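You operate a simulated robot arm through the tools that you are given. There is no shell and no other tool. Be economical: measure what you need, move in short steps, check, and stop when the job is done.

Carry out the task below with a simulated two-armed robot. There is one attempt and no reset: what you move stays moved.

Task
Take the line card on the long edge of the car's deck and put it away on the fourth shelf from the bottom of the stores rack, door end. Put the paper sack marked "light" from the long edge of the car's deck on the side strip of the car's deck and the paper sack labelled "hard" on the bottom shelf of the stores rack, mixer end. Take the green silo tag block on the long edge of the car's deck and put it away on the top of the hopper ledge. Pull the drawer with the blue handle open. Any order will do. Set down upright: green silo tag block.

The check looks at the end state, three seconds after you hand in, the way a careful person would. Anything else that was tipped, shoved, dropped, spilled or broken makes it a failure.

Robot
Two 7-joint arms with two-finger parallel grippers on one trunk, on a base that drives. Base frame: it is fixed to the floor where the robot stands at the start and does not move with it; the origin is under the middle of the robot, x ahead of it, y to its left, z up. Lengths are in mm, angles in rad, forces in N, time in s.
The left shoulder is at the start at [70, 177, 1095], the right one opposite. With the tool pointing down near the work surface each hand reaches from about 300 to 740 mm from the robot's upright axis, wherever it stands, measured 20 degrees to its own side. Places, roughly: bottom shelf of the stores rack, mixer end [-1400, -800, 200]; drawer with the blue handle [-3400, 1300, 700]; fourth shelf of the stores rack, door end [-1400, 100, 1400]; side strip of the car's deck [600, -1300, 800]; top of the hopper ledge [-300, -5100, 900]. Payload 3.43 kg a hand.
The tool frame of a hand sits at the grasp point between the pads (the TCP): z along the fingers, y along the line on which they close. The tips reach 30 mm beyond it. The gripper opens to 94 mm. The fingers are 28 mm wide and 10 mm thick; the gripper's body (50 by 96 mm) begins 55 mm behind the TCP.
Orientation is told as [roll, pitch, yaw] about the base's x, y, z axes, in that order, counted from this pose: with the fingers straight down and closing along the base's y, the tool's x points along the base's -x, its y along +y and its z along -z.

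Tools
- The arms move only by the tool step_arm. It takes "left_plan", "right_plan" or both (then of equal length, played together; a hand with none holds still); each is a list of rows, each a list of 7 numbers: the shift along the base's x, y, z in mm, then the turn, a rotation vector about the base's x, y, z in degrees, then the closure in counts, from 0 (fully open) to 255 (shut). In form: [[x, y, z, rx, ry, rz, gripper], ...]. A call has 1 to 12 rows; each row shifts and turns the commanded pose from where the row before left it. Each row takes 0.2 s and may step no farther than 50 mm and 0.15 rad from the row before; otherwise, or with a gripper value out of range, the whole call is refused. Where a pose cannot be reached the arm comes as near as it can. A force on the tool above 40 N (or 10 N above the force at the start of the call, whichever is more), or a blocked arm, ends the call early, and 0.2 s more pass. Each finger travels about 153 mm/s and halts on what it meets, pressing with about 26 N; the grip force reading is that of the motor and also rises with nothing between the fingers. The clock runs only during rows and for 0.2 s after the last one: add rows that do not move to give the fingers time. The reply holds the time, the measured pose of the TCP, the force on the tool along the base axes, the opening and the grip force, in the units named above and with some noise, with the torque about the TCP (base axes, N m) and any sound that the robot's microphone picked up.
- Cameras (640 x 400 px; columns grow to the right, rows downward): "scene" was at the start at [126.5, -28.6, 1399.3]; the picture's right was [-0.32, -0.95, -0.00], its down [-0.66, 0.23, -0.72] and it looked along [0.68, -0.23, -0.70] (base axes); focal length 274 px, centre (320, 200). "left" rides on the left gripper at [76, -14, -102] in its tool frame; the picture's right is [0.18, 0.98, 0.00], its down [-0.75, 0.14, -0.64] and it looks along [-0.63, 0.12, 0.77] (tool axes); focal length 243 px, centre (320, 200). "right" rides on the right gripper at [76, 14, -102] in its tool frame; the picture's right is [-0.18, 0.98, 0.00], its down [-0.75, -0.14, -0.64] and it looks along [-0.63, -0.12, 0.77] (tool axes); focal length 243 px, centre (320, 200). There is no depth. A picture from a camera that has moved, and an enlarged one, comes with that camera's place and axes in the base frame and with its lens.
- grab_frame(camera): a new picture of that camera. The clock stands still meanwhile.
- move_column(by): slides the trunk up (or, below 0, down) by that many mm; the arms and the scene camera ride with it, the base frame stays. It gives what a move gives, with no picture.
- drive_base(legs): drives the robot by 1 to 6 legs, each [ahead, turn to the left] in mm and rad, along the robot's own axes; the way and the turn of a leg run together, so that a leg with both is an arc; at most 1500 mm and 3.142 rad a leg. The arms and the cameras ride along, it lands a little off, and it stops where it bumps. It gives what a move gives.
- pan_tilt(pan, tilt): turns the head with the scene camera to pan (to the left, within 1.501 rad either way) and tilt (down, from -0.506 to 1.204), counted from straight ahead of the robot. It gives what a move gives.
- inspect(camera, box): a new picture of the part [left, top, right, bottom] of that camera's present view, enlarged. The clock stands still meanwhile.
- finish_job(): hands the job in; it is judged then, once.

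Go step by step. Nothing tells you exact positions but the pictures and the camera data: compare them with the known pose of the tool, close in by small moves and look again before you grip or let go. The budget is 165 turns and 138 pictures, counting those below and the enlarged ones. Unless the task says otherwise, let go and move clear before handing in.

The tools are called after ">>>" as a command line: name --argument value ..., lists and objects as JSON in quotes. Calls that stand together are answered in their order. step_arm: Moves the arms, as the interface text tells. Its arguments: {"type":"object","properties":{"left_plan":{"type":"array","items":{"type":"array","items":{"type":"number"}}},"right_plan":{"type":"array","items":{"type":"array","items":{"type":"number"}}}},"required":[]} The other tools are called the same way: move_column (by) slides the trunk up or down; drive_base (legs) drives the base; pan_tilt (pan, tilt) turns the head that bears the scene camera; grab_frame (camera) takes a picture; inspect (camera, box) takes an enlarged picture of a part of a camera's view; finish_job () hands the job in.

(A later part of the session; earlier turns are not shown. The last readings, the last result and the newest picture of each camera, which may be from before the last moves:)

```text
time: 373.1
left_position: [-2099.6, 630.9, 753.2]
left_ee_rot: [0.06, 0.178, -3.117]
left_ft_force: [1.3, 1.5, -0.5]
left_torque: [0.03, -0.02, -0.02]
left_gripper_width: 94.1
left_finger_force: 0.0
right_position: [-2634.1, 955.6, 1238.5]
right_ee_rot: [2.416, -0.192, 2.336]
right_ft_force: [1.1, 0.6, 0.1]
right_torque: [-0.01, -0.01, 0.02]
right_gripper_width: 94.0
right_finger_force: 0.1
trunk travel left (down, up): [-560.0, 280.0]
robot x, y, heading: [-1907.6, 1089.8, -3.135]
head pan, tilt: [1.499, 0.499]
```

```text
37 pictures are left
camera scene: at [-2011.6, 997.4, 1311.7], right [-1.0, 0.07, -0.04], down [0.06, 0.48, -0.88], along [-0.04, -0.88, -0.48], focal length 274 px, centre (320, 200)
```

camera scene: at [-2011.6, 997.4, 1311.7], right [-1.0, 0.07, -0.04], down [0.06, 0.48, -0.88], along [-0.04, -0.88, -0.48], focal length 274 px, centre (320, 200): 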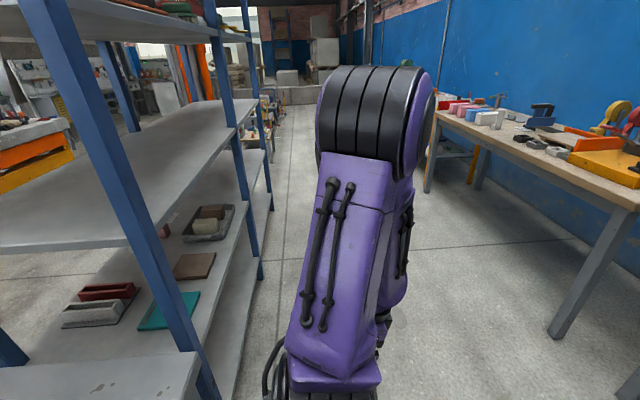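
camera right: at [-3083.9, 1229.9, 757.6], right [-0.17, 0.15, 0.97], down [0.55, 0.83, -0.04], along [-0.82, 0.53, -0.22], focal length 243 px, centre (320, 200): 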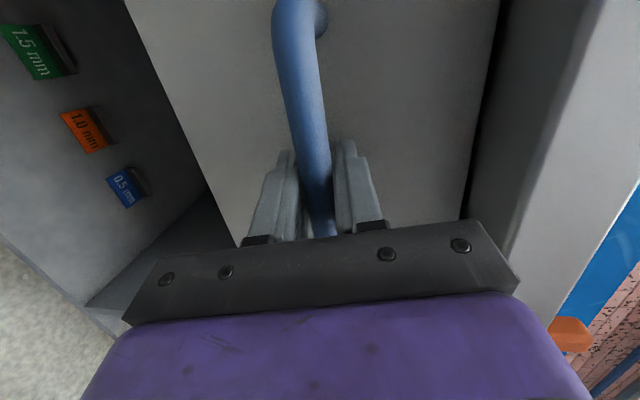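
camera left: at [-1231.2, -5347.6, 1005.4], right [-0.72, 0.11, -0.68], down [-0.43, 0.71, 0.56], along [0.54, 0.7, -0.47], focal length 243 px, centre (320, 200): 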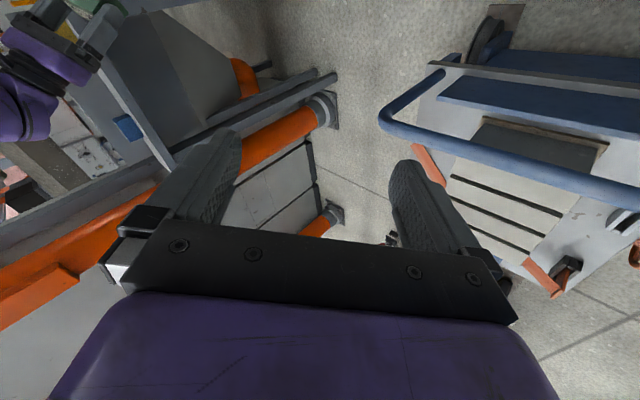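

I'm wedged slightly again, so I repeat short forward attempts as before.

>>> drive_base --legs '[[150, 0]]'

>>> drive_base --legs '[[150, 0]]'

>>> grab_frame --camera "scene"

```text
time: 373.9
left_position: [-2067.1, 618.5, 748.3]
left_ee_rot: [0.018, 0.15, -3.116]
left_ft_force: [-0.4, 0.7, -0.3]
left_torque: [-0.01, 0.05, 0.03]
left_gripper_width: 93.9
left_finger_force: 0.1
right_position: [-2588.0, 967.2, 1321.6]
right_ee_rot: [2.537, -0.269, 2.351]
right_ft_force: [-0.1, 0.6, 1.3]
right_torque: [0.01, -0.09, -0.03]
right_gripper_width: 94.2
right_finger_force: 0.1
trunk travel left (down, up): [-560.0, 280.0]
robot x, y, heading: [-1914.8, 1093.7, -3.136]
head pan, tilt: [1.499, 0.499]
stopped in leg 1: the robot was blocked; the commanded pose is now the measured one
```

```text
time: 374.6
left_position: [-2043.2, 611.0, 751.4]
left_ee_rot: [0.038, 0.159, -3.113]
left_ft_force: [0.2, -0.1, 0.6]
left_torque: [0.0, 0.0, 0.0]
left_gripper_width: 94.2
left_finger_force: 0.1
right_position: [-2567.5, 966.0, 1342.3]
right_ee_rot: [2.571, -0.325, 2.376]
right_ft_force: [0.2, -0.3, 0.5]
right_torque: [-0.02, -0.02, -0.03]
right_gripper_width: 94.1
right_finger_force: 0.0
trunk travel left (down, up): [-560.0, 280.0]
robot x, y, heading: [-1923.4, 1093.5, -3.138]
head pan, tilt: [1.499, 0.499]
stopped in leg 1: the robot was blocked; the commanded pose is now the measured one
```

```text
36 pictures are left
camera scene: at [-1995.9, 998.4, 1309.6], right [-1.0, 0.07, -0.01], down [0.04, 0.48, -0.88], along [-0.06, -0.88, -0.48], focal length 274 px, centre (320, 200)
```

scene: 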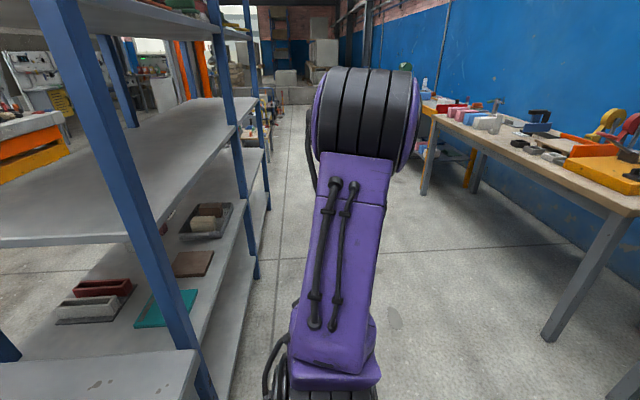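

>>> drive_base --legs '[[150, 0]]'

>>> drive_base --legs '[[150, 0]]'

>>> drive_base --legs '[[150, 0]]'

```text
time: 376.0
left_position: [-2196.1, 615.8, 748.9]
left_ee_rot: [0.028, 0.14, -3.113]
left_ft_force: [0.1, -0.1, 0.1]
left_torque: [-0.01, -0.03, 0.02]
left_gripper_width: 93.9
left_finger_force: 0.0
right_position: [-2711.4, 971.6, 1336.8]
right_ee_rot: [2.563, -0.31, 2.354]
right_ft_force: [0.6, 0.8, -0.6]
right_torque: [-0.04, 0.01, 0.03]
right_gripper_width: 94.0
right_finger_force: 0.0
trunk travel left (down, up): [-560.0, 280.0]
robot x, y, heading: [-2072.2, 1091.6, -3.141]
head pan, tilt: [1.499, 0.499]
```

```text
time: 377.3
left_position: [-2345.4, 615.1, 749.2]
left_ee_rot: [0.028, 0.143, -3.113]
left_ft_force: [0.2, -0.2, -0.8]
left_torque: [0.01, -0.02, 0.04]
left_gripper_width: 93.9
left_finger_force: 0.1
right_position: [-2862.2, 969.7, 1336.8]
right_ee_rot: [2.563, -0.31, 2.354]
right_ft_force: [-0.1, 0.4, -0.2]
right_torque: [0.0, 0.05, 0.03]
right_gripper_width: 93.7
right_finger_force: 0.0
trunk travel left (down, up): [-560.0, 280.0]
robot x, y, heading: [-2224.9, 1089.9, -3.14]
head pan, tilt: [1.499, 0.499]
```

```text
time: 378.7
left_position: [-2495.2, 614.1, 749.3]
left_ee_rot: [0.029, 0.141, -3.113]
left_ft_force: [-0.5, 0.2, -0.3]
left_torque: [0.01, -0.03, 0.02]
left_gripper_width: 94.4
left_finger_force: 0.1
right_position: [-3011.9, 969.1, 1336.9]
right_ee_rot: [2.564, -0.311, 2.355]
right_ft_force: [0.5, -0.1, -0.4]
right_torque: [-0.03, 0.02, 0.05]
right_gripper_width: 93.9
right_finger_force: 0.1
trunk travel left (down, up): [-560.0, 280.0]
robot x, y, heading: [-2375.9, 1090.3, -3.138]
head pan, tilt: [1.499, 0.499]
```

Freed. I back to mid-aisle, restore both hands to pointing down, and check the drawer.

>>> drive_base --legs '[[-130, 0]]'

>>> step_arm --right_plan '[[7, 15, -20, 5.64, -5.66, -2.57, 0], [7, 15, -20, 5.64, -5.66, -2.57, 0], [7, 15, -20, 5.64, -5.66, -2.57, 0], [7, 15, -20, 5.64, -5.66, -2.57, 0], [7, 15, -20, 5.64, -5.66, -2.57, 0], [7, 15, -20, 5.64, -5.66, -2.57, 0], [7, 15, -20, 5.64, -5.66, -2.57, 0], [7, 15, -20, 5.64, -5.66, -2.57, 0], [7, 15, -20, 5.64, -5.66, -2.57, 0], [7, 15, -20, 5.64, -5.66, -2.57, 0], [7, 15, -20, 5.64, -5.66, -2.57, 0], [0, 0, 0, 0, 0, 0, 0]]' --left_plan '[[-25, 8, 10, 1.5, 8, 0, 0], [-25, 8, 10, 0, 0, 0, 0], [-25, 8, 10, 0, 0, 0, 0], [-25, 8, 10, 0, 0, 0, 0], [-25, 8, 10, 0, 0, 0, 0], [-25, 8, 10, 0, 0, 0, 0], [-25, 8, 10, 0, 0, 0, 0], [-25, 8, 10, 0, 0, 0, 0], [-25, 8, 10, 0, 0, 0, 0], [-25, 8, 10, 0, 0, 0, 0], [-25, 8, 10, 0, 0, 0, 0], [0, 0, 0, 0, 0, 0, 0]]'

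>>> step_arm --right_plan '[[7, 12, -18, 5.64, -5.66, -2.57, 0], [7, 12, -18, 5.64, -5.66, -2.57, 0], [7, 12, -18, 5.64, -5.66, -2.57, 0], [7, 12, -18, 5.64, -5.66, -2.57, 0], [7, 12, -18, 5.64, -5.66, -2.57, 0], [7, 12, -18, 5.64, -5.66, -2.57, 0], [7, 12, -18, 2.7, -2.7, -1.2, 0], [0, 0, 0, -4.2, -4.2, 0, 0], [0, 0, 0, -4.2, -4.2, 0, 0], [0, 0, 0, -4.2, -4.2, 0, 0], [0, 0, 0, 0, 0, 0, 0]]'

>>> pan_tilt --pan 0.1 --tilt 0.4

>>> grab_frame --camera "scene"

```text
time: 380.0
left_position: [-2363.6, 614.3, 750.3]
left_ee_rot: [0.028, 0.139, -3.113]
left_ft_force: [1.7, -0.3, 0.2]
left_torque: [-0.01, 0.02, 0.01]
left_gripper_width: 94.1
left_finger_force: 0.0
right_position: [-2880.9, 969.6, 1338.8]
right_ee_rot: [2.567, -0.312, 2.354]
right_ft_force: [0.3, -0.2, 0.5]
right_torque: [0.01, -0.03, 0.01]
right_gripper_width: 93.7
right_finger_force: 0.0
trunk travel left (down, up): [-560.0, 280.0]
robot x, y, heading: [-2238.7, 1086.0, -3.133]
head pan, tilt: [1.499, 0.499]
```

```text
time: 382.6
left_position: [-2644.4, 688.8, 856.4]
left_ee_rot: [0.0, 0.001, -3.113]
left_ft_force: [1.2, -0.5, 0.1]
left_torque: [0.01, 0.0, 0.01]
left_gripper_width: 93.8
left_finger_force: 0.1
left hand out of reach, approached as far as the arm can: row 1
right_position: [-2932.4, 1001.8, 1177.7]
right_ee_rot: [0.953, -0.301, 2.34]
right_ft_force: [1.1, -0.6, -0.5]
right_torque: [-0.02, 0.01, 0.02]
right_gripper_width: 94.0
right_finger_force: 0.0
right hand out of reach, approached as far as the arm can: row 1, 2, 3, 4, 5, 6, 7, 8, 9
trunk travel left (down, up): [-560.0, 280.0]
robot x, y, heading: [-2242.3, 1089.8, -3.135]
head pan, tilt: [1.499, 0.499]
```

```text
time: 385.0
left_position: [-2645.1, 686.2, 856.5]
left_ee_rot: [-0.002, 0.001, -3.114]
left_ft_force: [-1.0, -0.8, 0.0]
left_torque: [0.02, 0.0, 0.01]
left_gripper_width: 94.1
left_finger_force: 0.0
right_position: [-2861.2, 1141.0, 1019.8]
right_ee_rot: [0.003, -0.001, 2.355]
right_ft_force: [-0.1, -0.1, -0.9]
right_torque: [0.03, -0.03, 0.01]
right_gripper_width: 93.9
right_finger_force: 0.0
right hand out of reach, approached as far as the arm can: row 2, 3, 4, 5, 6, 9, 10
trunk travel left (down, up): [-560.0, 280.0]
robot x, y, heading: [-2242.5, 1087.9, -3.136]
head pan, tilt: [1.499, 0.499]
```

```text
time: 386.5
left_position: [-2644.9, 687.9, 857.5]
left_ee_rot: [-0.002, 0.002, -3.112]
left_ft_force: [0.0, -0.7, 0.4]
left_torque: [0.0, 0.01, 0.01]
left_gripper_width: 94.4
left_finger_force: 0.0
right_position: [-2862.0, 1141.0, 1019.7]
right_ee_rot: [0.004, -0.003, 2.355]
right_ft_force: [0.4, -0.7, 0.1]
right_torque: [0.04, 0.01, -0.01]
right_gripper_width: 94.2
right_finger_force: 0.0
trunk travel left (down, up): [-560.0, 280.0]
robot x, y, heading: [-2243.7, 1092.3, -3.133]
head pan, tilt: [0.099, 0.4]
```

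```text
35 pictures are left
camera scene: at [-2385.3, 1078.8, 1317.3], right [-0.1, 0.99, 0.0], down [0.39, 0.04, -0.92], along [-0.92, -0.1, -0.39], focal length 274 px, centre (320, 200)
```

scene: 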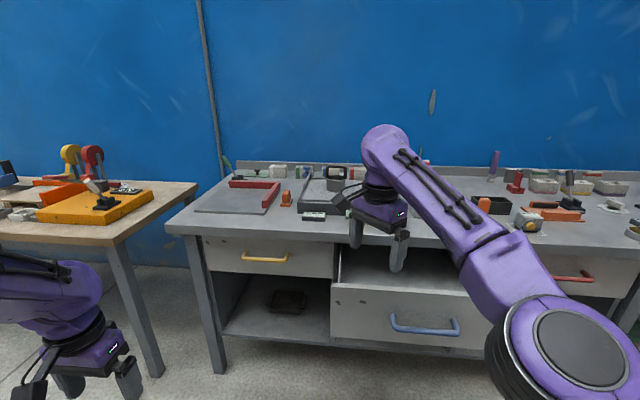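

The drawer stays open. I bring the arms to a normal pose, raise the trunk, and drive back to the car deck for HARD and the card.

>>> step_arm --right_plan '[[21, 25, 0, 0, 0, 5.6, 0], [21, 25, 0, 0, 0, 5.6, 0], [21, 25, 0, 0, 0, 5.6, 0], [21, 25, 0, 0, 0, 5.6, 0], [21, 25, 0, 0, 0, 5.6, 0], [21, 25, 0, 0, 0, 5.6, 0], [21, 25, 0, 0, 0, 5.6, 0], [21, 25, 0, 0, 0, 5.6, 0], [0, 0, 0, 0, 0, 0, 0]]' --left_plan '[[-10, 15, 10, 0, 0, 0, 0], [-10, 15, 10, 0, 0, 0, 0], [-10, 15, 10, 0, 0, 0, 0], [-10, 15, 10, 0, 0, 0, 0], [-10, 15, 10, 0, 0, 0, 0], [-10, 15, 10, 0, 0, 0, 0], [-10, 15, 10, 0, 0, 0, 0], [-10, 15, 10, 0, 0, 0, 0], [0, 0, 0, 0, 0, 0, 0]]'

>>> move_column --by 130

>>> drive_base --legs '[[0, 1.562], [1450, 0], [1400, 0]]'

>>> drive_base --legs '[[0, 1.571], [1400, 0], [400, 0]]'

>>> grab_frame --camera "scene"

```text
time: 388.5
left_position: [-2724.5, 805.3, 937.2]
left_ee_rot: [-0.003, 0.001, -3.113]
left_ft_force: [0.5, -0.3, 0.8]
left_torque: [0.03, 0.02, 0.02]
left_gripper_width: 94.1
left_finger_force: 0.1
right_position: [-2694.9, 1340.4, 1020.0]
right_ee_rot: [0.002, -0.001, 3.139]
right_ft_force: [0.2, 0.0, -0.5]
right_torque: [0.01, 0.03, 0.02]
right_gripper_width: 94.2
right_finger_force: 0.0
trunk travel left (down, up): [-560.0, 280.0]
robot x, y, heading: [-2240.1, 1092.0, -3.135]
head pan, tilt: [0.099, 0.4]
```

```text
time: 390.1
left_position: [-2723.7, 807.4, 1066.4]
left_ee_rot: [-0.002, 0.001, -3.112]
left_ft_force: [0.2, -0.5, -0.1]
left_torque: [0.01, -0.01, 0.02]
left_gripper_width: 93.9
left_finger_force: 0.0
right_position: [-2694.5, 1342.5, 1150.5]
right_ee_rot: [0.004, -0.003, 3.137]
right_ft_force: [0.7, 0.5, 0.8]
right_torque: [0.0, 0.0, 0.0]
right_gripper_width: 94.3
right_finger_force: 0.1
trunk travel left (down, up): [-690.0, 150.0]
robot x, y, heading: [-2244.3, 1091.5, -3.14]
head pan, tilt: [0.099, 0.4]
```

```text
time: 407.7
left_position: [-1995.3, -2254.6, 1066.4]
left_ee_rot: [-0.003, 0.001, -1.563]
left_ft_force: [-0.6, 0.0, -0.5]
left_torque: [0.01, 0.0, -0.03]
left_gripper_width: 94.0
left_finger_force: 0.0
right_position: [-2530.3, -2214.3, 1151.0]
right_ee_rot: [0.006, -0.001, -1.597]
right_ft_force: [-0.6, -0.4, -0.1]
right_torque: [0.01, -0.01, 0.0]
right_gripper_width: 94.1
right_finger_force: 0.0
trunk travel left (down, up): [-690.0, 150.0]
robot x, y, heading: [-2270.8, -1766.5, -1.587]
head pan, tilt: [0.099, 0.4]
```

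```text
time: 420.7
left_position: [38.0, -1517.3, 1067.9]
left_ee_rot: [-0.002, 0.0, 0.007]
left_ft_force: [0.4, -0.3, -0.1]
left_torque: [0.03, 0.02, 0.04]
left_gripper_width: 93.9
left_finger_force: 0.1
right_position: [0.4, -2052.1, 1150.2]
right_ee_rot: [0.005, -0.002, -0.025]
right_ft_force: [0.4, 0.4, -0.1]
right_torque: [0.0, 0.01, 0.05]
right_gripper_width: 94.0
right_finger_force: 0.1
trunk travel left (down, up): [-690.0, 150.0]
robot x, y, heading: [-445.8, -1790.8, -0.019]
head pan, tilt: [0.099, 0.4]
```

```text
34 pictures are left
camera scene: at [-307.5, -1786.6, 1447.4], right [0.09, -1.0, 0.0], down [-0.39, -0.03, -0.92], along [0.92, 0.08, -0.39], focal length 274 px, centre (320, 200)
```

scene: 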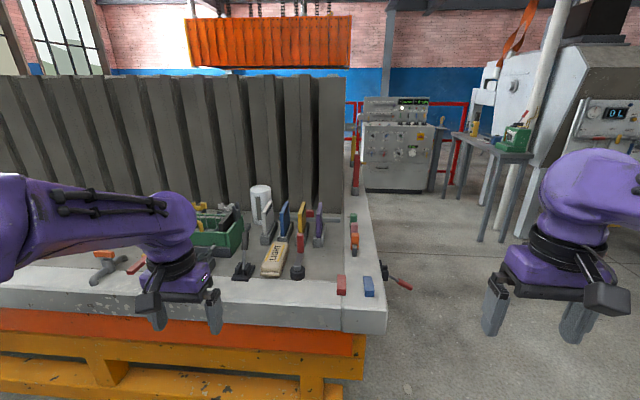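

LIGHT still lies fine. I drive north along the car to the items.

>>> drive_base --legs '[[0, 1.59], [1000, 0], [590, 0], [0, -1.571], [480, 0]]'

>>> pan_tilt --pan 0.0 --tilt 0.9

>>> grab_frame --camera "scene"

```text
time: 439.1
left_position: [451.3, 114.2, 1066.5]
left_ee_rot: [0.0, 0.001, 0.062]
left_ft_force: [0.0, 0.0, -0.5]
left_torque: [-0.01, -0.04, -0.03]
left_gripper_width: 94.1
left_finger_force: 0.1
right_position: [439.9, -420.6, 1150.6]
right_ee_rot: [0.006, 0.0, 0.028]
right_ft_force: [-0.8, -0.2, 0.3]
right_torque: [0.0, 0.03, -0.02]
right_gripper_width: 94.1
right_finger_force: 0.0
trunk travel left (down, up): [-690.0, 150.0]
robot x, y, heading: [-18.8, -185.1, 0.045]
head pan, tilt: [0.099, 0.4]
```

```text
time: 440.0
left_position: [452.0, 114.8, 1067.5]
left_ee_rot: [-0.002, 0.002, 0.061]
left_ft_force: [-0.8, -0.8, 0.6]
left_torque: [0.0, 0.03, 0.02]
left_gripper_width: 94.0
left_finger_force: 0.0
right_position: [442.7, -420.0, 1151.7]
right_ee_rot: [0.006, -0.003, 0.028]
right_ft_force: [-0.1, 0.0, -0.4]
right_torque: [-0.03, -0.02, 0.0]
right_gripper_width: 94.1
right_finger_force: 0.0
trunk travel left (down, up): [-690.0, 150.0]
robot x, y, heading: [-20.3, -187.5, 0.041]
head pan, tilt: [0.0, 0.901]
```

```text
33 pictures are left
camera scene: at [104.3, -181.9, 1404.4], right [0.04, -1.0, 0.0], down [-0.78, -0.03, -0.62], along [0.62, 0.02, -0.78], focal length 274 px, centre (320, 200)
```

scene: 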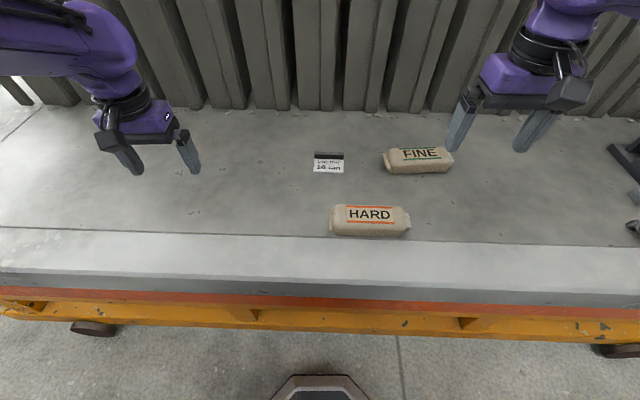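

Clear view: HARD centre is about (494, -291), and the card bar about (733, -187). I move slightly closer and turn the right hand over HARD.

>>> drive_base --legs '[[60, 0]]'

>>> step_arm --right_plan '[[-1, 11.8, -15, 0, 0, 8.4, 0], [-1, 11.8, -15, 0, 0, 8.4, 0], [-1, 11.8, -15, 0, 0, 8.4, 0], [-1, 11.8, -15, 0, 0, 8.4, 0], [-1, 11.8, -15, 0, 0, 8.4, 0], [-1, 11.8, -15, 0, 0, 8.4, 0], [-1, 11.8, -15, 0, 0, 8.4, 0], [-1, 11.8, -15, 0, 0, 8.4, 0], [-1, 11.8, -15, 0, 0, 8.4, 0], [-1, 11.8, -15, 0, 0, 8.4, 0], [-1, 11.8, -15, 0, 0, 8.4, 0], [0, 0, 0, 0, 0, 0, 0]]'

>>> grab_frame --camera "right"

>>> inspect --camera "scene" --box '[260, 130, 460, 270]'

```text
time: 441.0
left_position: [507.4, 115.6, 1070.4]
left_ee_rot: [-0.002, -0.004, 0.063]
left_ft_force: [0.2, -0.4, 1.2]
left_torque: [0.01, -0.04, 0.01]
left_gripper_width: 94.1
left_finger_force: 0.0
right_position: [494.9, -418.2, 1153.2]
right_ee_rot: [0.005, -0.008, 0.027]
right_ft_force: [-0.1, 0.6, 0.2]
right_torque: [0.0, -0.04, -0.01]
right_gripper_width: 94.0
right_finger_force: 0.1
trunk travel left (down, up): [-690.0, 150.0]
robot x, y, heading: [40.1, -180.5, 0.04]
head pan, tilt: [0.0, 0.901]
```

```text
time: 443.6
left_position: [511.2, 117.9, 1067.6]
left_ee_rot: [-0.002, 0.003, 0.061]
left_ft_force: [-0.8, 0.4, -0.1]
left_torque: [0.01, 0.04, -0.02]
left_gripper_width: 94.2
left_finger_force: 0.1
right_position: [490.7, -289.1, 985.7]
right_ee_rot: [0.004, -0.001, 1.644]
right_ft_force: [-0.1, 0.1, -0.5]
right_torque: [0.0, -0.02, 0.02]
right_gripper_width: 93.8
right_finger_force: 0.1
trunk travel left (down, up): [-690.0, 150.0]
robot x, y, heading: [38.9, -181.5, 0.04]
head pan, tilt: [0.0, 0.901]
```

```text
32 pictures are left
camera right: at [482.8, -366.0, 1088.0], right [-0.99, 0.11, 0.0], down [0.09, 0.76, 0.64], along [0.07, 0.64, -0.77], focal length 243 px, centre (320, 200)
```

right: 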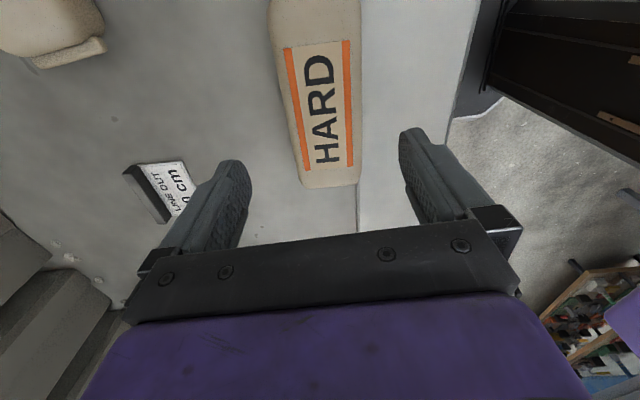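

```text
2.86 times, centred on (360, 200) of scene
camera zoom: at [163.7, -179.8, 1404.4], right [0.04, -1.0, 0.0], down [-0.78, -0.03, -0.62], along [0.62, 0.02, -0.78], focal length 782 px, centre (206, 200)
```

zoom: 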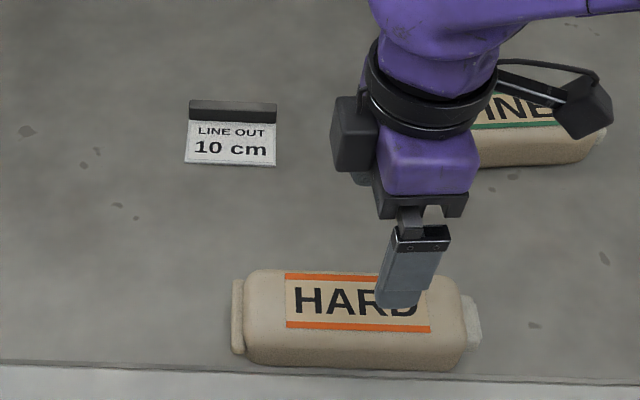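

HARD's axis is parallel to y with centre about (495, -290). I align, descend, and check before closing.

>>> step_arm --right_plan '[[4.5, -1, -20, 0, 0, -4, 0], [0, 0, -25, 0, 0, 0, 0], [0, 0, -25, 0, 0, 0, 0], [0, 0, -20, 0, 0, 0, 0], [0, 0, 0, 0, 0, 0, 0]]'

>>> grab_frame --camera "right"

```text
time: 444.8
left_position: [511.7, 117.0, 1067.9]
left_ee_rot: [0.0, 0.0, 0.06]
left_ft_force: [-0.1, 0.5, 0.5]
left_torque: [0.01, -0.01, 0.0]
left_gripper_width: 93.8
left_finger_force: 0.1
right_position: [494.2, -289.3, 893.6]
right_ee_rot: [0.004, -0.002, 1.57]
right_ft_force: [0.7, 0.1, 0.8]
right_torque: [0.01, 0.01, -0.01]
right_gripper_width: 93.6
right_finger_force: 0.1
trunk travel left (down, up): [-690.0, 150.0]
robot x, y, heading: [40.5, -180.5, 0.035]
head pan, tilt: [0.0, 0.901]
```

```text
30 pictures are left
camera right: at [480.9, -366.4, 997.3], right [-0.98, 0.18, 0.0], down [0.14, 0.75, 0.64], along [0.11, 0.63, -0.77], focal length 243 px, centre (320, 200)
```

right: 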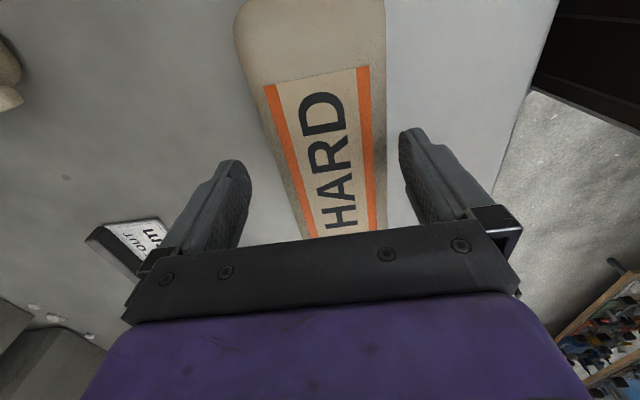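

>>> step_arm --right_plan '[[-3, 0, -12, 0, 0, 0, 0], [0, 0, -14, 0, 0, 0, 0], [0, 0, -13, 0, 0, 0, 0], [0, 0, 0, 0, 0, 0, 0]]'

>>> step_arm --right_plan '[[0, 0, 0, 0, 0, 0, 30], [0, 0, 0, 0, 0, 0, 80], [0, 0, 0, 0, 0, 0, 255], [0, 0, 0, 0, 0, 0, 255], [0, 0, 0, 0, 0, 0, 255]]'

```text
time: 445.8
left_position: [511.8, 116.4, 1067.8]
left_ee_rot: [-0.002, 0.001, 0.062]
left_ft_force: [-0.3, -0.4, -0.1]
left_torque: [-0.01, 0.04, 0.03]
left_gripper_width: 93.6
left_finger_force: 0.1
right_position: [491.7, -288.6, 856.4]
right_ee_rot: [0.005, -0.001, 1.571]
right_ft_force: [-0.6, 0.8, 1.4]
right_torque: [0.02, -0.03, 0.01]
right_gripper_width: 93.9
right_finger_force: 0.0
trunk travel left (down, up): [-690.0, 150.0]
robot x, y, heading: [38.9, -179.0, 0.038]
head pan, tilt: [0.0, 0.901]
```

```text
time: 447.0
left_position: [512.1, 117.3, 1066.9]
left_ee_rot: [-0.002, 0.002, 0.06]
left_ft_force: [1.1, -0.2, -0.5]
left_torque: [-0.01, 0.02, 0.02]
left_gripper_width: 93.8
left_finger_force: 0.1
right_position: [491.0, -289.4, 855.1]
right_ee_rot: [0.005, -0.001, 1.57]
right_ft_force: [-0.5, -0.3, 0.2]
right_torque: [-0.18, -0.01, -0.08]
right_gripper_width: 76.4
right_finger_force: 25.9
trunk travel left (down, up): [-690.0, 150.0]
robot x, y, heading: [39.6, -183.1, 0.038]
head pan, tilt: [0.0, 0.901]
```

HARD is gripped. I lift it gently to the right while bringing the left hand over the card.

>>> step_arm --right_plan '[[0, 0, 5, 0, 0, 0, 255], [0, 0, 5, 0, 0, 0, 255], [0, 0, 8, 0, 0, 0, 255], [0, 0, 10, 0, 0, 0, 255], [0, -5, 12, 0, 0, 0, 255], [0, -10, 14, 0, 0, 0, 255], [0, -14, 14, 0, 0, 0, 255], [0, -14, 14, 0, 0, 0, 255], [0, -14, 14, 0, 0, 0, 255], [0, -14, 14, 0, 0, 0, 255], [0, -14, 14, 0, 0, 0, 255], [0, 0, 0, 0, 0, 0, 255]]' --left_plan '[[10, -12, -9, 0, 0, -8.5, 0], [10, -12, -9, 0, 0, -8.5, 0], [10, -12, -9, 0, 0, -8.5, 0], [17, -22, -9, 0, 0, -8.5, 0], [17, -22, -9, 0, 0, -8.5, 0], [17, -22, -9, 0, 0, -8.5, 0], [17, -25, -9, 0, 0, -8.5, 0], [20, -27, -9, 0, 0, -8.5, 0], [20, -30, -9, 0, 0, -8.5, 0], [20, -30, -9, 0, 0, -8.5, 0], [20, -30, -9, 0, 0, -8.5, 0], [0, 0, 0, 0, 0, 0, 0]]'

>>> grab_frame --camera "left"

>>> grab_frame --camera "scene"

```text
time: 449.6
left_position: [690.2, -124.8, 966.9]
left_ee_rot: [-0.003, 0.0, -1.572]
left_ft_force: [0.1, 0.0, 0.7]
left_torque: [0.0, -0.03, 0.0]
left_gripper_width: 93.9
left_finger_force: 0.0
right_position: [490.7, -371.8, 980.8]
right_ee_rot: [0.004, -0.001, 1.573]
right_ft_force: [0.2, 0.5, -6.2]
right_torque: [-0.04, -0.03, 0.0]
right_gripper_width: 76.5
right_finger_force: 25.8
trunk travel left (down, up): [-690.0, 150.0]
robot x, y, heading: [38.6, -180.5, 0.039]
head pan, tilt: [0.0, 0.901]
```

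```text
29 pictures are left
camera left: at [676.8, -48.8, 1069.8], right [0.98, 0.18, 0.0], down [0.14, -0.75, 0.64], along [0.12, -0.63, -0.77], focal length 243 px, centre (320, 200)
```

left: 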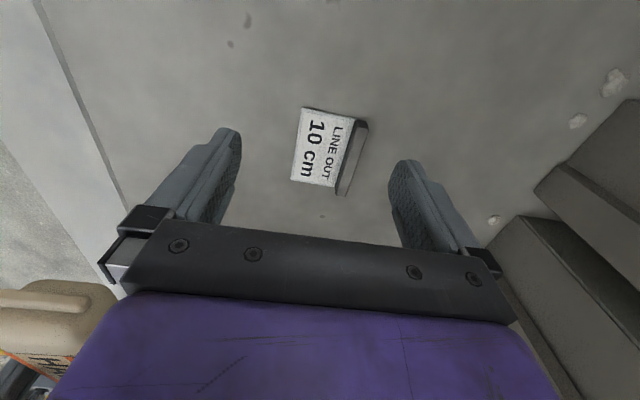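

```text
28 pictures are left
camera scene: at [164.3, -178.9, 1404.3], right [0.04, -1.0, 0.0], down [-0.78, -0.03, -0.62], along [0.62, 0.02, -0.78], focal length 274 px, centre (320, 200)
```

scene: 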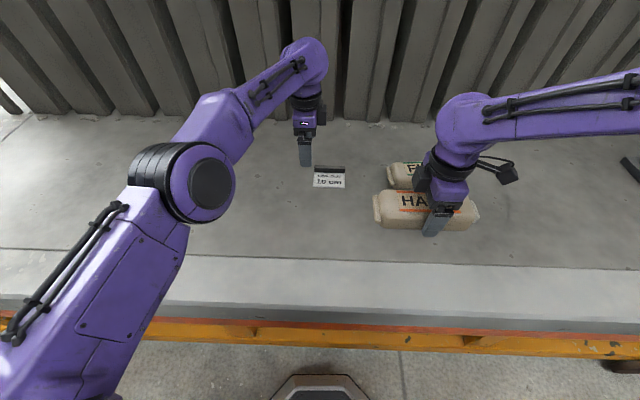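

>>> inspect --camera "left" --box '[270, 90, 400, 210]'

>>> inspect --camera "scene" --box '[290, 140, 370, 200]'

```text
3.33 times, centred on (335, 150) of left
camera zoom: at [676.8, -48.8, 1069.8], right [0.98, 0.18, 0.0], down [0.14, -0.75, 0.64], along [0.12, -0.63, -0.77], focal length 809 px, centre (270, 367)
```

zoom: 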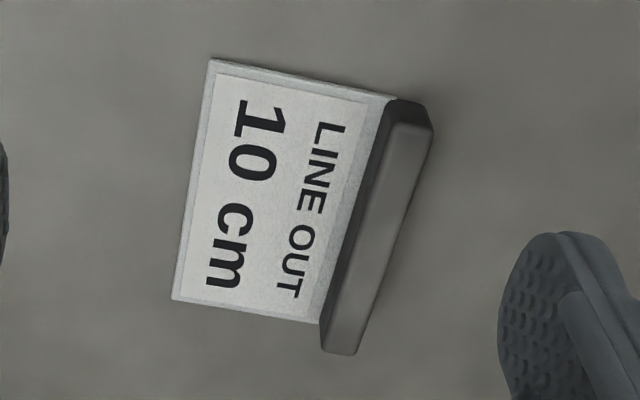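

```text
6.67 times, centred on (330, 170) of scene
camera zoom: at [164.3, -178.9, 1404.3], right [0.04, -1.0, 0.0], down [-0.78, -0.03, -0.62], along [0.62, 0.02, -0.78], focal length 1824 px, centre (253, 400)
```

zoom: 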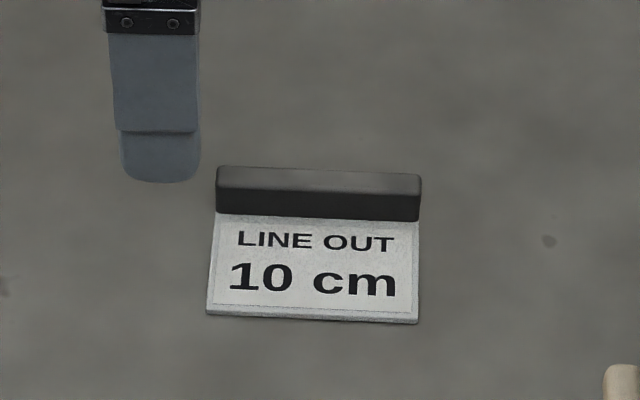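

The card has a 20 mm high bar along y at about (737, -182). I bring the fingers astride it, just above the plate.

>>> step_arm --left_plan '[[12, -14, -18, 0, 0, 0, 0], [12, -14, -18, 0, 0, 0, 0], [12, -14, -18, 0, 0, 0, 0], [11, -14, -18, 0, 0, 0, 0], [0, 0, 0, 0, 0, 0, 0]]'

>>> grab_frame --camera "left"

```text
time: 450.8
left_position: [692.8, -136.7, 916.9]
left_ee_rot: [-0.002, -0.002, -1.568]
left_ft_force: [0.1, -0.7, -1.0]
left_torque: [0.01, -0.02, -0.02]
left_gripper_width: 94.0
left_finger_force: 0.1
left hand out of reach, approached as far as the arm can: row 1, 2, 3, 4
right_position: [491.2, -372.9, 981.0]
right_ee_rot: [0.007, -0.001, 1.571]
right_ft_force: [-0.1, 0.0, -6.6]
right_torque: [-0.04, -0.04, 0.02]
right_gripper_width: 76.3
right_finger_force: 26.3
trunk travel left (down, up): [-690.0, 150.0]
robot x, y, heading: [40.4, -182.8, 0.036]
head pan, tilt: [0.0, 0.901]
```

```text
25 pictures are left
camera left: at [679.7, -59.6, 1021.0], right [0.98, 0.19, 0.0], down [0.14, -0.75, 0.64], along [0.12, -0.63, -0.77], focal length 243 px, centre (320, 200)
```

left: 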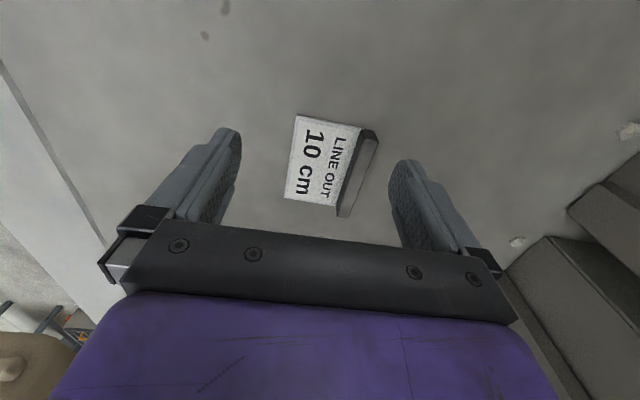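

Slightly out of reach. I raise the left hand and turn the base a little right, which brings the left shoulder closer.

>>> step_arm --left_plan '[[-5, 0, 30, 0, 0, 0, 0], [-5, 0, 30, 0, 0, 0, 0], [-5, 0, 30, 0, 0, 0, 0], [0, 0, 0, 0, 0, 0, 0]]'

>>> drive_base --legs '[[0, -0.3]]'

>>> step_arm --left_plan '[[5, 17, 0, 0, 0, 4.3, 0], [5, 17, 0, 0, 0, 4.3, 0], [5, 17, 0, 0, 0, 4.3, 0], [5, 17, 0, 0, 0, 4.3, 0], [5, 17, 0, 0, 0, 0, 0], [5, 17, 0, 0, 0, 0, 0], [5, 17, 0, 0, 0, 0, 0], [5, 17, 0, 0, 0, 0, 0], [0, 0, 0, 0, 0, 0, 0]]'

```text
time: 451.8
left_position: [679.4, -136.6, 1010.6]
left_ee_rot: [-0.003, -0.001, -1.572]
left_ft_force: [0.3, -0.2, 0.2]
left_torque: [0.01, 0.01, 0.02]
left_gripper_width: 93.8
left_finger_force: 0.0
right_position: [491.2, -372.8, 981.3]
right_ee_rot: [0.007, -0.001, 1.57]
right_ft_force: [0.8, -0.7, -7.7]
right_torque: [-0.04, -0.03, 0.01]
right_gripper_width: 76.7
right_finger_force: 26.2
trunk travel left (down, up): [-690.0, 150.0]
robot x, y, heading: [40.4, -182.9, 0.04]
head pan, tilt: [0.0, 0.901]
```

```text
time: 453.1
left_position: [664.0, -328.8, 1009.7]
left_ee_rot: [-0.001, 0.001, -1.873]
left_ft_force: [0.0, 0.3, -0.2]
left_torque: [0.01, 0.0, 0.0]
left_gripper_width: 94.0
left_finger_force: 0.0
right_position: [414.2, -499.6, 980.0]
right_ee_rot: [0.004, -0.001, 1.269]
right_ft_force: [0.0, -0.4, -6.5]
right_torque: [0.01, -0.01, 0.0]
right_gripper_width: 76.4
right_finger_force: 25.9
trunk travel left (down, up): [-690.0, 150.0]
robot x, y, heading: [41.1, -182.7, -0.262]
head pan, tilt: [0.0, 0.901]
```

```text
time: 455.1
left_position: [705.4, -194.2, 1008.7]
left_ee_rot: [-0.002, 0.003, -1.572]
left_ft_force: [-0.4, -0.5, 0.2]
left_torque: [0.01, 0.01, -0.02]
left_gripper_width: 94.3
left_finger_force: 0.2
right_position: [413.0, -498.9, 980.9]
right_ee_rot: [0.006, -0.002, 1.269]
right_ft_force: [0.0, -0.2, -8.0]
right_torque: [-0.05, 0.0, 0.01]
right_gripper_width: 76.5
right_finger_force: 26.4
trunk travel left (down, up): [-690.0, 150.0]
robot x, y, heading: [37.8, -185.2, -0.261]
head pan, tilt: [0.0, 0.901]
```

Now to (737, -182), lowering part way and looking.

>>> step_arm --left_plan '[[8, 3, -25, 0, 0, 0, 0], [8, 3, -25, 0, 0, 0, 0], [8, 3, -25, 0, 0, 0, 0], [8, 3, -25, 0, 0, 0, 0], [0, 0, -15, 0, 0, 0, 0], [0, 0, 0, 0, 0, 0, 0]]'

>>> grab_frame --camera "left"

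```text
time: 456.5
left_position: [736.6, -181.3, 894.1]
left_ee_rot: [-0.002, 0.002, -1.572]
left_ft_force: [-0.4, 0.0, 0.4]
left_torque: [0.01, 0.0, -0.03]
left_gripper_width: 94.3
left_finger_force: 0.1
right_position: [413.0, -499.8, 981.6]
right_ee_rot: [0.004, -0.002, 1.267]
right_ft_force: [0.3, 0.0, -7.1]
right_torque: [-0.03, -0.02, -0.02]
right_gripper_width: 76.5
right_finger_force: 26.1
trunk travel left (down, up): [-690.0, 150.0]
robot x, y, heading: [43.4, -184.0, -0.258]
head pan, tilt: [0.0, 0.901]
```

```text
24 pictures are left
camera left: at [722.9, -104.9, 997.3], right [0.98, 0.18, 0.0], down [0.14, -0.75, 0.64], along [0.12, -0.63, -0.77], focal length 243 px, centre (320, 200)
```

left: 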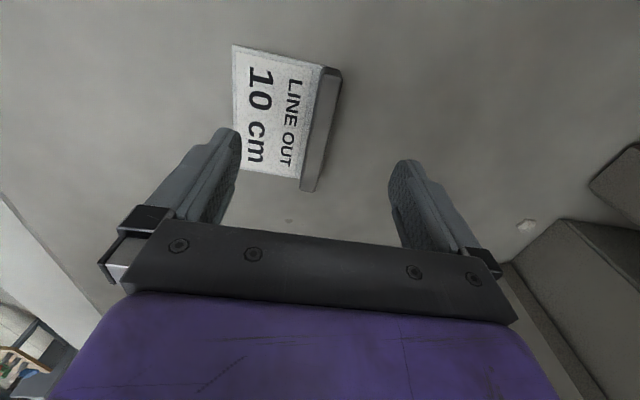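

Centred on the bar. I descend to just above the plate and close.

>>> step_arm --left_plan '[[0, 0, -15, 0, 0, 0, 0], [0, 0, -12, 0, 0, 0, 0], [0, 0, -8, 0, 0, 0, 0], [0, 0, 0, 0, 0, 0, 0], [0, 0, 0, 0, 0, 0, 120], [0, 0, 0, 0, 0, 0, 200], [0, 0, 0, 0, 0, 0, 255], [0, 0, 0, 0, 0, 0, 255], [0, 0, 0, 0, 0, 0, 255]]'

>>> grab_frame --camera "left"

```text
time: 458.5
left_position: [735.9, -181.0, 857.9]
left_ee_rot: [-0.001, 0.002, -1.573]
left_ft_force: [0.7, -0.1, 0.0]
left_torque: [-0.01, 0.04, 0.01]
left_gripper_width: 12.9
left_finger_force: 25.6
right_position: [414.5, -498.6, 980.5]
right_ee_rot: [0.004, -0.003, 1.268]
right_ft_force: [-0.7, -0.3, -6.5]
right_torque: [-0.04, 0.03, 0.0]
right_gripper_width: 76.3
right_finger_force: 26.4
trunk travel left (down, up): [-690.0, 150.0]
robot x, y, heading: [39.1, -182.0, -0.266]
head pan, tilt: [0.0, 0.901]
```

```text
23 pictures are left
camera left: at [722.9, -104.8, 962.1], right [0.98, 0.18, 0.0], down [0.14, -0.75, 0.64], along [0.12, -0.63, -0.77], focal length 243 px, centre (320, 200)
```

left: 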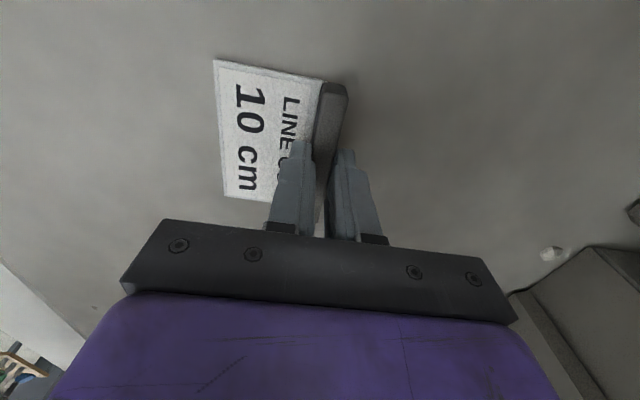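

The card is gripped by its bar. I lift gently and pull the hand back.

>>> step_arm --left_plan '[[0, 0, 4, 0, 0, 0, 255], [0, 0, 6, 0, 0, 0, 255], [0, 0, 10, 0, 0, 0, 255], [0, 0, 15, 0, 0, 0, 255], [-10, 0, 20, 0, 0, 0, 255], [-20, 5, 20, 0, 0, 0, 255], [-25, 10, 20, 0, 0, 0, 255], [-25, 10, 20, 0, 0, 0, 255], [-25, 10, 15, 0, 0, 0, 255], [-25, 10, 10, 0, 0, 0, 255], [-25, 10, 0, 0, 0, 0, 255], [0, 0, 0, 0, 0, 0, 255]]'

>>> drive_base --legs '[[-420, 0], [0, -1.4], [0, -1.45]]'

>>> pan_tilt --pan 0.0 --tilt 0.3

>>> grab_frame --camera "scene"

```text
time: 461.1
left_position: [581.3, -126.8, 999.0]
left_ee_rot: [-0.004, 0.001, -1.573]
left_ft_force: [-0.4, -0.6, -0.2]
left_torque: [0.01, 0.0, -0.01]
left_gripper_width: 12.8
left_finger_force: 25.6
right_position: [413.9, -499.2, 980.7]
right_ee_rot: [0.005, -0.002, 1.268]
right_ft_force: [1.0, 0.1, -6.9]
right_torque: [-0.02, -0.01, -0.02]
right_gripper_width: 76.4
right_finger_force: 25.9
trunk travel left (down, up): [-690.0, 150.0]
robot x, y, heading: [37.2, -183.5, -0.267]
head pan, tilt: [0.0, 0.901]
```

```text
time: 470.7
left_position: [-863.4, -288.0, 999.8]
left_ee_rot: [-0.002, 0.001, 1.872]
left_ft_force: [0.9, 0.1, 0.2]
left_torque: [0.0, 0.02, -0.01]
left_gripper_width: 12.7
left_finger_force: 25.4
right_position: [-815.3, 116.2, 979.3]
right_ee_rot: [0.006, -0.001, -1.569]
right_ft_force: [-0.6, 0.4, -7.0]
right_torque: [0.05, -0.02, 0.05]
right_gripper_width: 76.1
right_finger_force: 26.2
trunk travel left (down, up): [-690.0, 150.0]
robot x, y, heading: [-362.6, -74.3, -3.101]
head pan, tilt: [0.0, 0.901]
```

```text
time: 471.7
left_position: [-864.7, -288.7, 998.3]
left_ee_rot: [-0.002, 0.002, 1.873]
left_ft_force: [-0.1, -0.4, -0.5]
left_torque: [-0.03, -0.01, 0.02]
left_gripper_width: 12.7
left_finger_force: 26.1
right_position: [-814.7, 117.3, 978.5]
right_ee_rot: [0.006, -0.002, -1.568]
right_ft_force: [0.9, 0.0, -6.5]
right_torque: [0.03, -0.01, -0.01]
right_gripper_width: 76.4
right_finger_force: 26.0
trunk travel left (down, up): [-690.0, 150.0]
robot x, y, heading: [-363.3, -78.3, -3.099]
head pan, tilt: [0.0, 0.3]
```

```text
22 pictures are left
camera scene: at [-509.3, -81.4, 1456.4], right [-0.04, 1.0, 0.0], down [0.3, 0.01, -0.95], along [-0.95, -0.04, -0.3], focal length 274 px, centre (320, 200)
```

scene: 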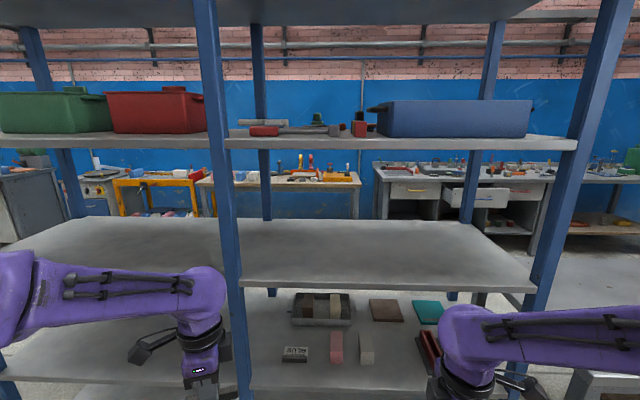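

This is the stores rack: the fourth shelf holds a blue box and small red tools at the door end (right), and the mixer end is to the left. I raise the trunk to see the fourth shelf's surface.

>>> move_column --by 148

>>> pan_tilt --pan -0.1 --tilt 0.25

>>> grab_frame --camera "scene"

```text
time: 473.4
left_position: [-864.1, -289.3, 1147.6]
left_ee_rot: [-0.002, 0.003, 1.872]
left_ft_force: [0.2, -0.8, 0.3]
left_torque: [-0.03, 0.0, -0.03]
left_gripper_width: 12.8
left_finger_force: 25.4
right_position: [-815.9, 116.4, 1128.3]
right_ee_rot: [0.005, -0.002, -1.569]
right_ft_force: [0.2, 0.8, -7.2]
right_torque: [0.06, -0.04, 0.02]
right_gripper_width: 76.3
right_finger_force: 26.4
trunk travel left (down, up): [-838.0, 2.0]
robot x, y, heading: [-363.7, -77.2, -3.103]
head pan, tilt: [0.0, 0.3]
```

```text
time: 474.1
left_position: [-863.9, -288.7, 1147.6]
left_ee_rot: [-0.003, 0.0, 1.873]
left_ft_force: [0.2, -0.2, -0.7]
left_torque: [0.01, 0.0, -0.03]
left_gripper_width: 12.8
left_finger_force: 26.2
right_position: [-815.2, 116.4, 1128.8]
right_ee_rot: [0.005, -0.002, -1.568]
right_ft_force: [0.4, 0.6, -6.9]
right_torque: [0.04, 0.0, -0.01]
right_gripper_width: 76.7
right_finger_force: 26.1
trunk travel left (down, up): [-838.0, 2.0]
robot x, y, heading: [-362.0, -76.2, -3.107]
head pan, tilt: [-0.099, 0.25]
```

```text
21 pictures are left
camera scene: at [-509.5, -72.0, 1609.2], right [0.06, 1.0, 0.0], down [0.25, -0.02, -0.97], along [-0.97, 0.06, -0.25], focal length 274 px, centre (320, 200)
```

scene: 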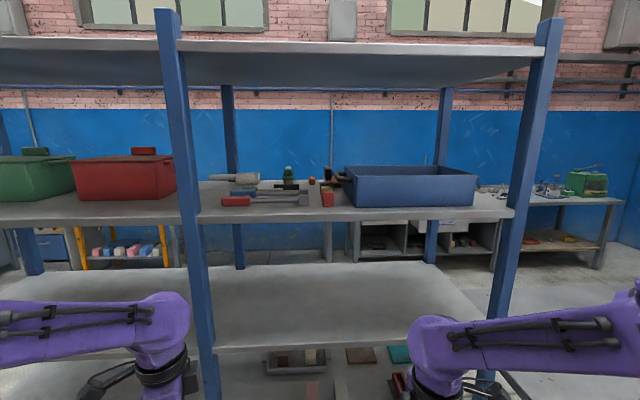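

>>> inspect --camera "scene" --box '[170, 140, 530, 230]'

```text
1.78 times, centred on (350, 185) of scene
camera zoom: at [-509.5, -72.0, 1609.2], right [0.06, 1.0, 0.0], down [0.25, -0.02, -0.97], along [-0.97, 0.06, -0.25], focal length 486 px, centre (267, 227)
```

zoom: 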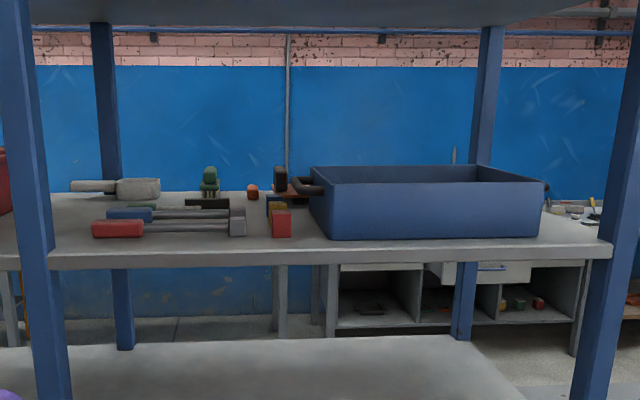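

Shelf 4 (z≈1395) has free room only at its right end, beside the blue box (y≈415–520), so I go round to that end and look closely.

>>> drive_base --legs '[[0, -1.607], [700, 0], [0, 1.575], [250, 0]]'

>>> pan_tilt --pan 0.2 --tilt 0.3

>>> grab_frame --camera "scene"

```text
time: 487.1
left_position: [-1116.6, 411.2, 1147.7]
left_ee_rot: [0.0, 0.0, 1.854]
left_ft_force: [-0.6, -0.2, 0.2]
left_torque: [0.01, 0.04, 0.01]
left_gripper_width: 12.7
left_finger_force: 26.1
right_position: [-1062.4, 816.5, 1129.9]
right_ee_rot: [0.003, -0.001, -1.586]
right_ft_force: [-1.0, 0.6, -6.2]
right_torque: [0.03, -0.01, 0.02]
right_gripper_width: 76.5
right_finger_force: 26.3
trunk travel left (down, up): [-838.0, 2.0]
robot x, y, heading: [-614.1, 617.0, -3.116]
head pan, tilt: [-0.099, 0.25]
```

```text
time: 487.9
left_position: [-1120.5, 412.1, 1146.7]
left_ee_rot: [-0.003, 0.002, 1.854]
left_ft_force: [0.0, 0.4, -0.6]
left_torque: [0.01, 0.0, 0.02]
left_gripper_width: 12.8
left_finger_force: 25.8
right_position: [-1064.3, 816.6, 1128.3]
right_ee_rot: [0.008, -0.001, -1.587]
right_ft_force: [-0.1, -0.9, -6.7]
right_torque: [0.01, -0.01, -0.02]
right_gripper_width: 76.5
right_finger_force: 26.0
trunk travel left (down, up): [-838.0, 2.0]
robot x, y, heading: [-615.7, 620.6, -3.119]
head pan, tilt: [0.201, 0.3]
```

```text
19 pictures are left
camera scene: at [-759.8, 595.4, 1604.3], right [-0.22, 0.98, 0.0], down [0.29, 0.07, -0.95], along [-0.93, -0.21, -0.3], focal length 274 px, centre (320, 200)
```

scene: 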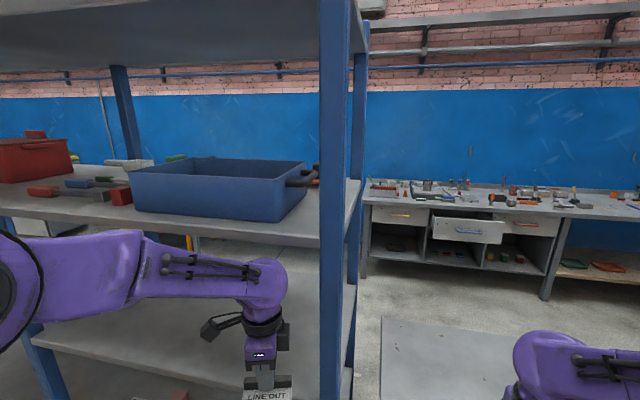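

>>> inspect --camera "scene" --box '[0, 140, 360, 260]'

```text
1.78 times, centred on (180, 200) of scene
camera zoom: at [-759.8, 595.4, 1604.3], right [-0.22, 0.98, 0.0], down [0.29, 0.07, -0.95], along [-0.93, -0.21, -0.3], focal length 486 px, centre (569, 200)
```

zoom: 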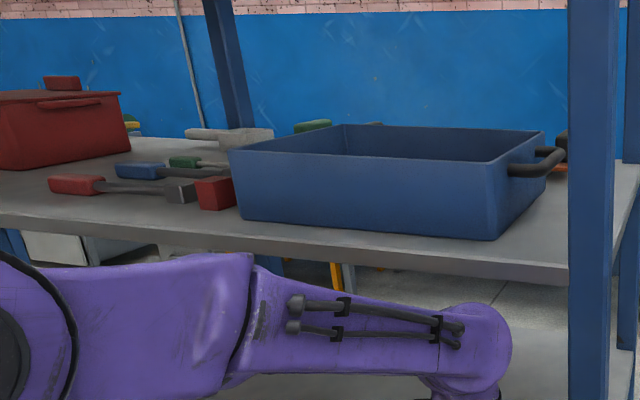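

There is a neat pocket on the fourth shelf in front of the hammer's shaft, between its red handle (y≈-238) and head (y≈-95), and the card fits there. I move to stand in front of it.

>>> drive_base --legs '[[-100, 0], [0, 1.545], [634, 0], [0, -1.571]]'

>>> step_arm --left_plan '[[0, 0, 30, 0, 0, -4, 255], [0, 0, 30, 0, 0, -4, 255], [0, 0, 30, 0, 0, -4, 255], [0, 0, 30, 0, 0, -4, 255], [0, 0, 30, 0, 0, 0, 255], [0, 0, 30, 0, 0, 0, 255], [0, 0, 30, 0, 0, 0, 255], [0, 0, 30, 0, 0, 0, 255], [0, 0, 30, 0, 0, 0, 255], [0, 0, 30, 0, 0, 0, 255], [0, 0, 30, 0, 0, 0, 255], [0, 0, 0, 0, 0, 0, 255]]'

```text
time: 499.8
left_position: [-1018.5, -208.0, 1147.8]
left_ee_rot: [0.0, 0.0, 1.839]
left_ft_force: [0.1, 0.9, 0.3]
left_torque: [-0.01, 0.0, -0.04]
left_gripper_width: 12.7
left_finger_force: 26.1
right_position: [-955.1, 195.7, 1128.9]
right_ee_rot: [0.006, -0.001, -1.604]
right_ft_force: [0.9, 0.3, -6.6]
right_torque: [0.02, 0.02, 0.03]
right_gripper_width: 76.5
right_finger_force: 25.8
trunk travel left (down, up): [-838.0, 2.0]
robot x, y, heading: [-509.3, -8.3, -3.137]
head pan, tilt: [0.201, 0.3]
```

```text
time: 502.4
left_position: [-1017.6, -207.5, 1477.2]
left_ee_rot: [-0.001, -0.002, 1.558]
left_ft_force: [0.0, 0.0, -0.4]
left_torque: [0.01, 0.02, -0.01]
left_gripper_width: 13.2
left_finger_force: 26.3
right_position: [-954.3, 196.1, 1129.0]
right_ee_rot: [0.006, -0.002, -1.605]
right_ft_force: [-0.3, 0.0, -7.1]
right_torque: [0.0, 0.03, 0.02]
right_gripper_width: 76.3
right_finger_force: 25.9
trunk travel left (down, up): [-838.0, 2.0]
robot x, y, heading: [-509.3, -11.4, -3.134]
head pan, tilt: [0.201, 0.3]
```

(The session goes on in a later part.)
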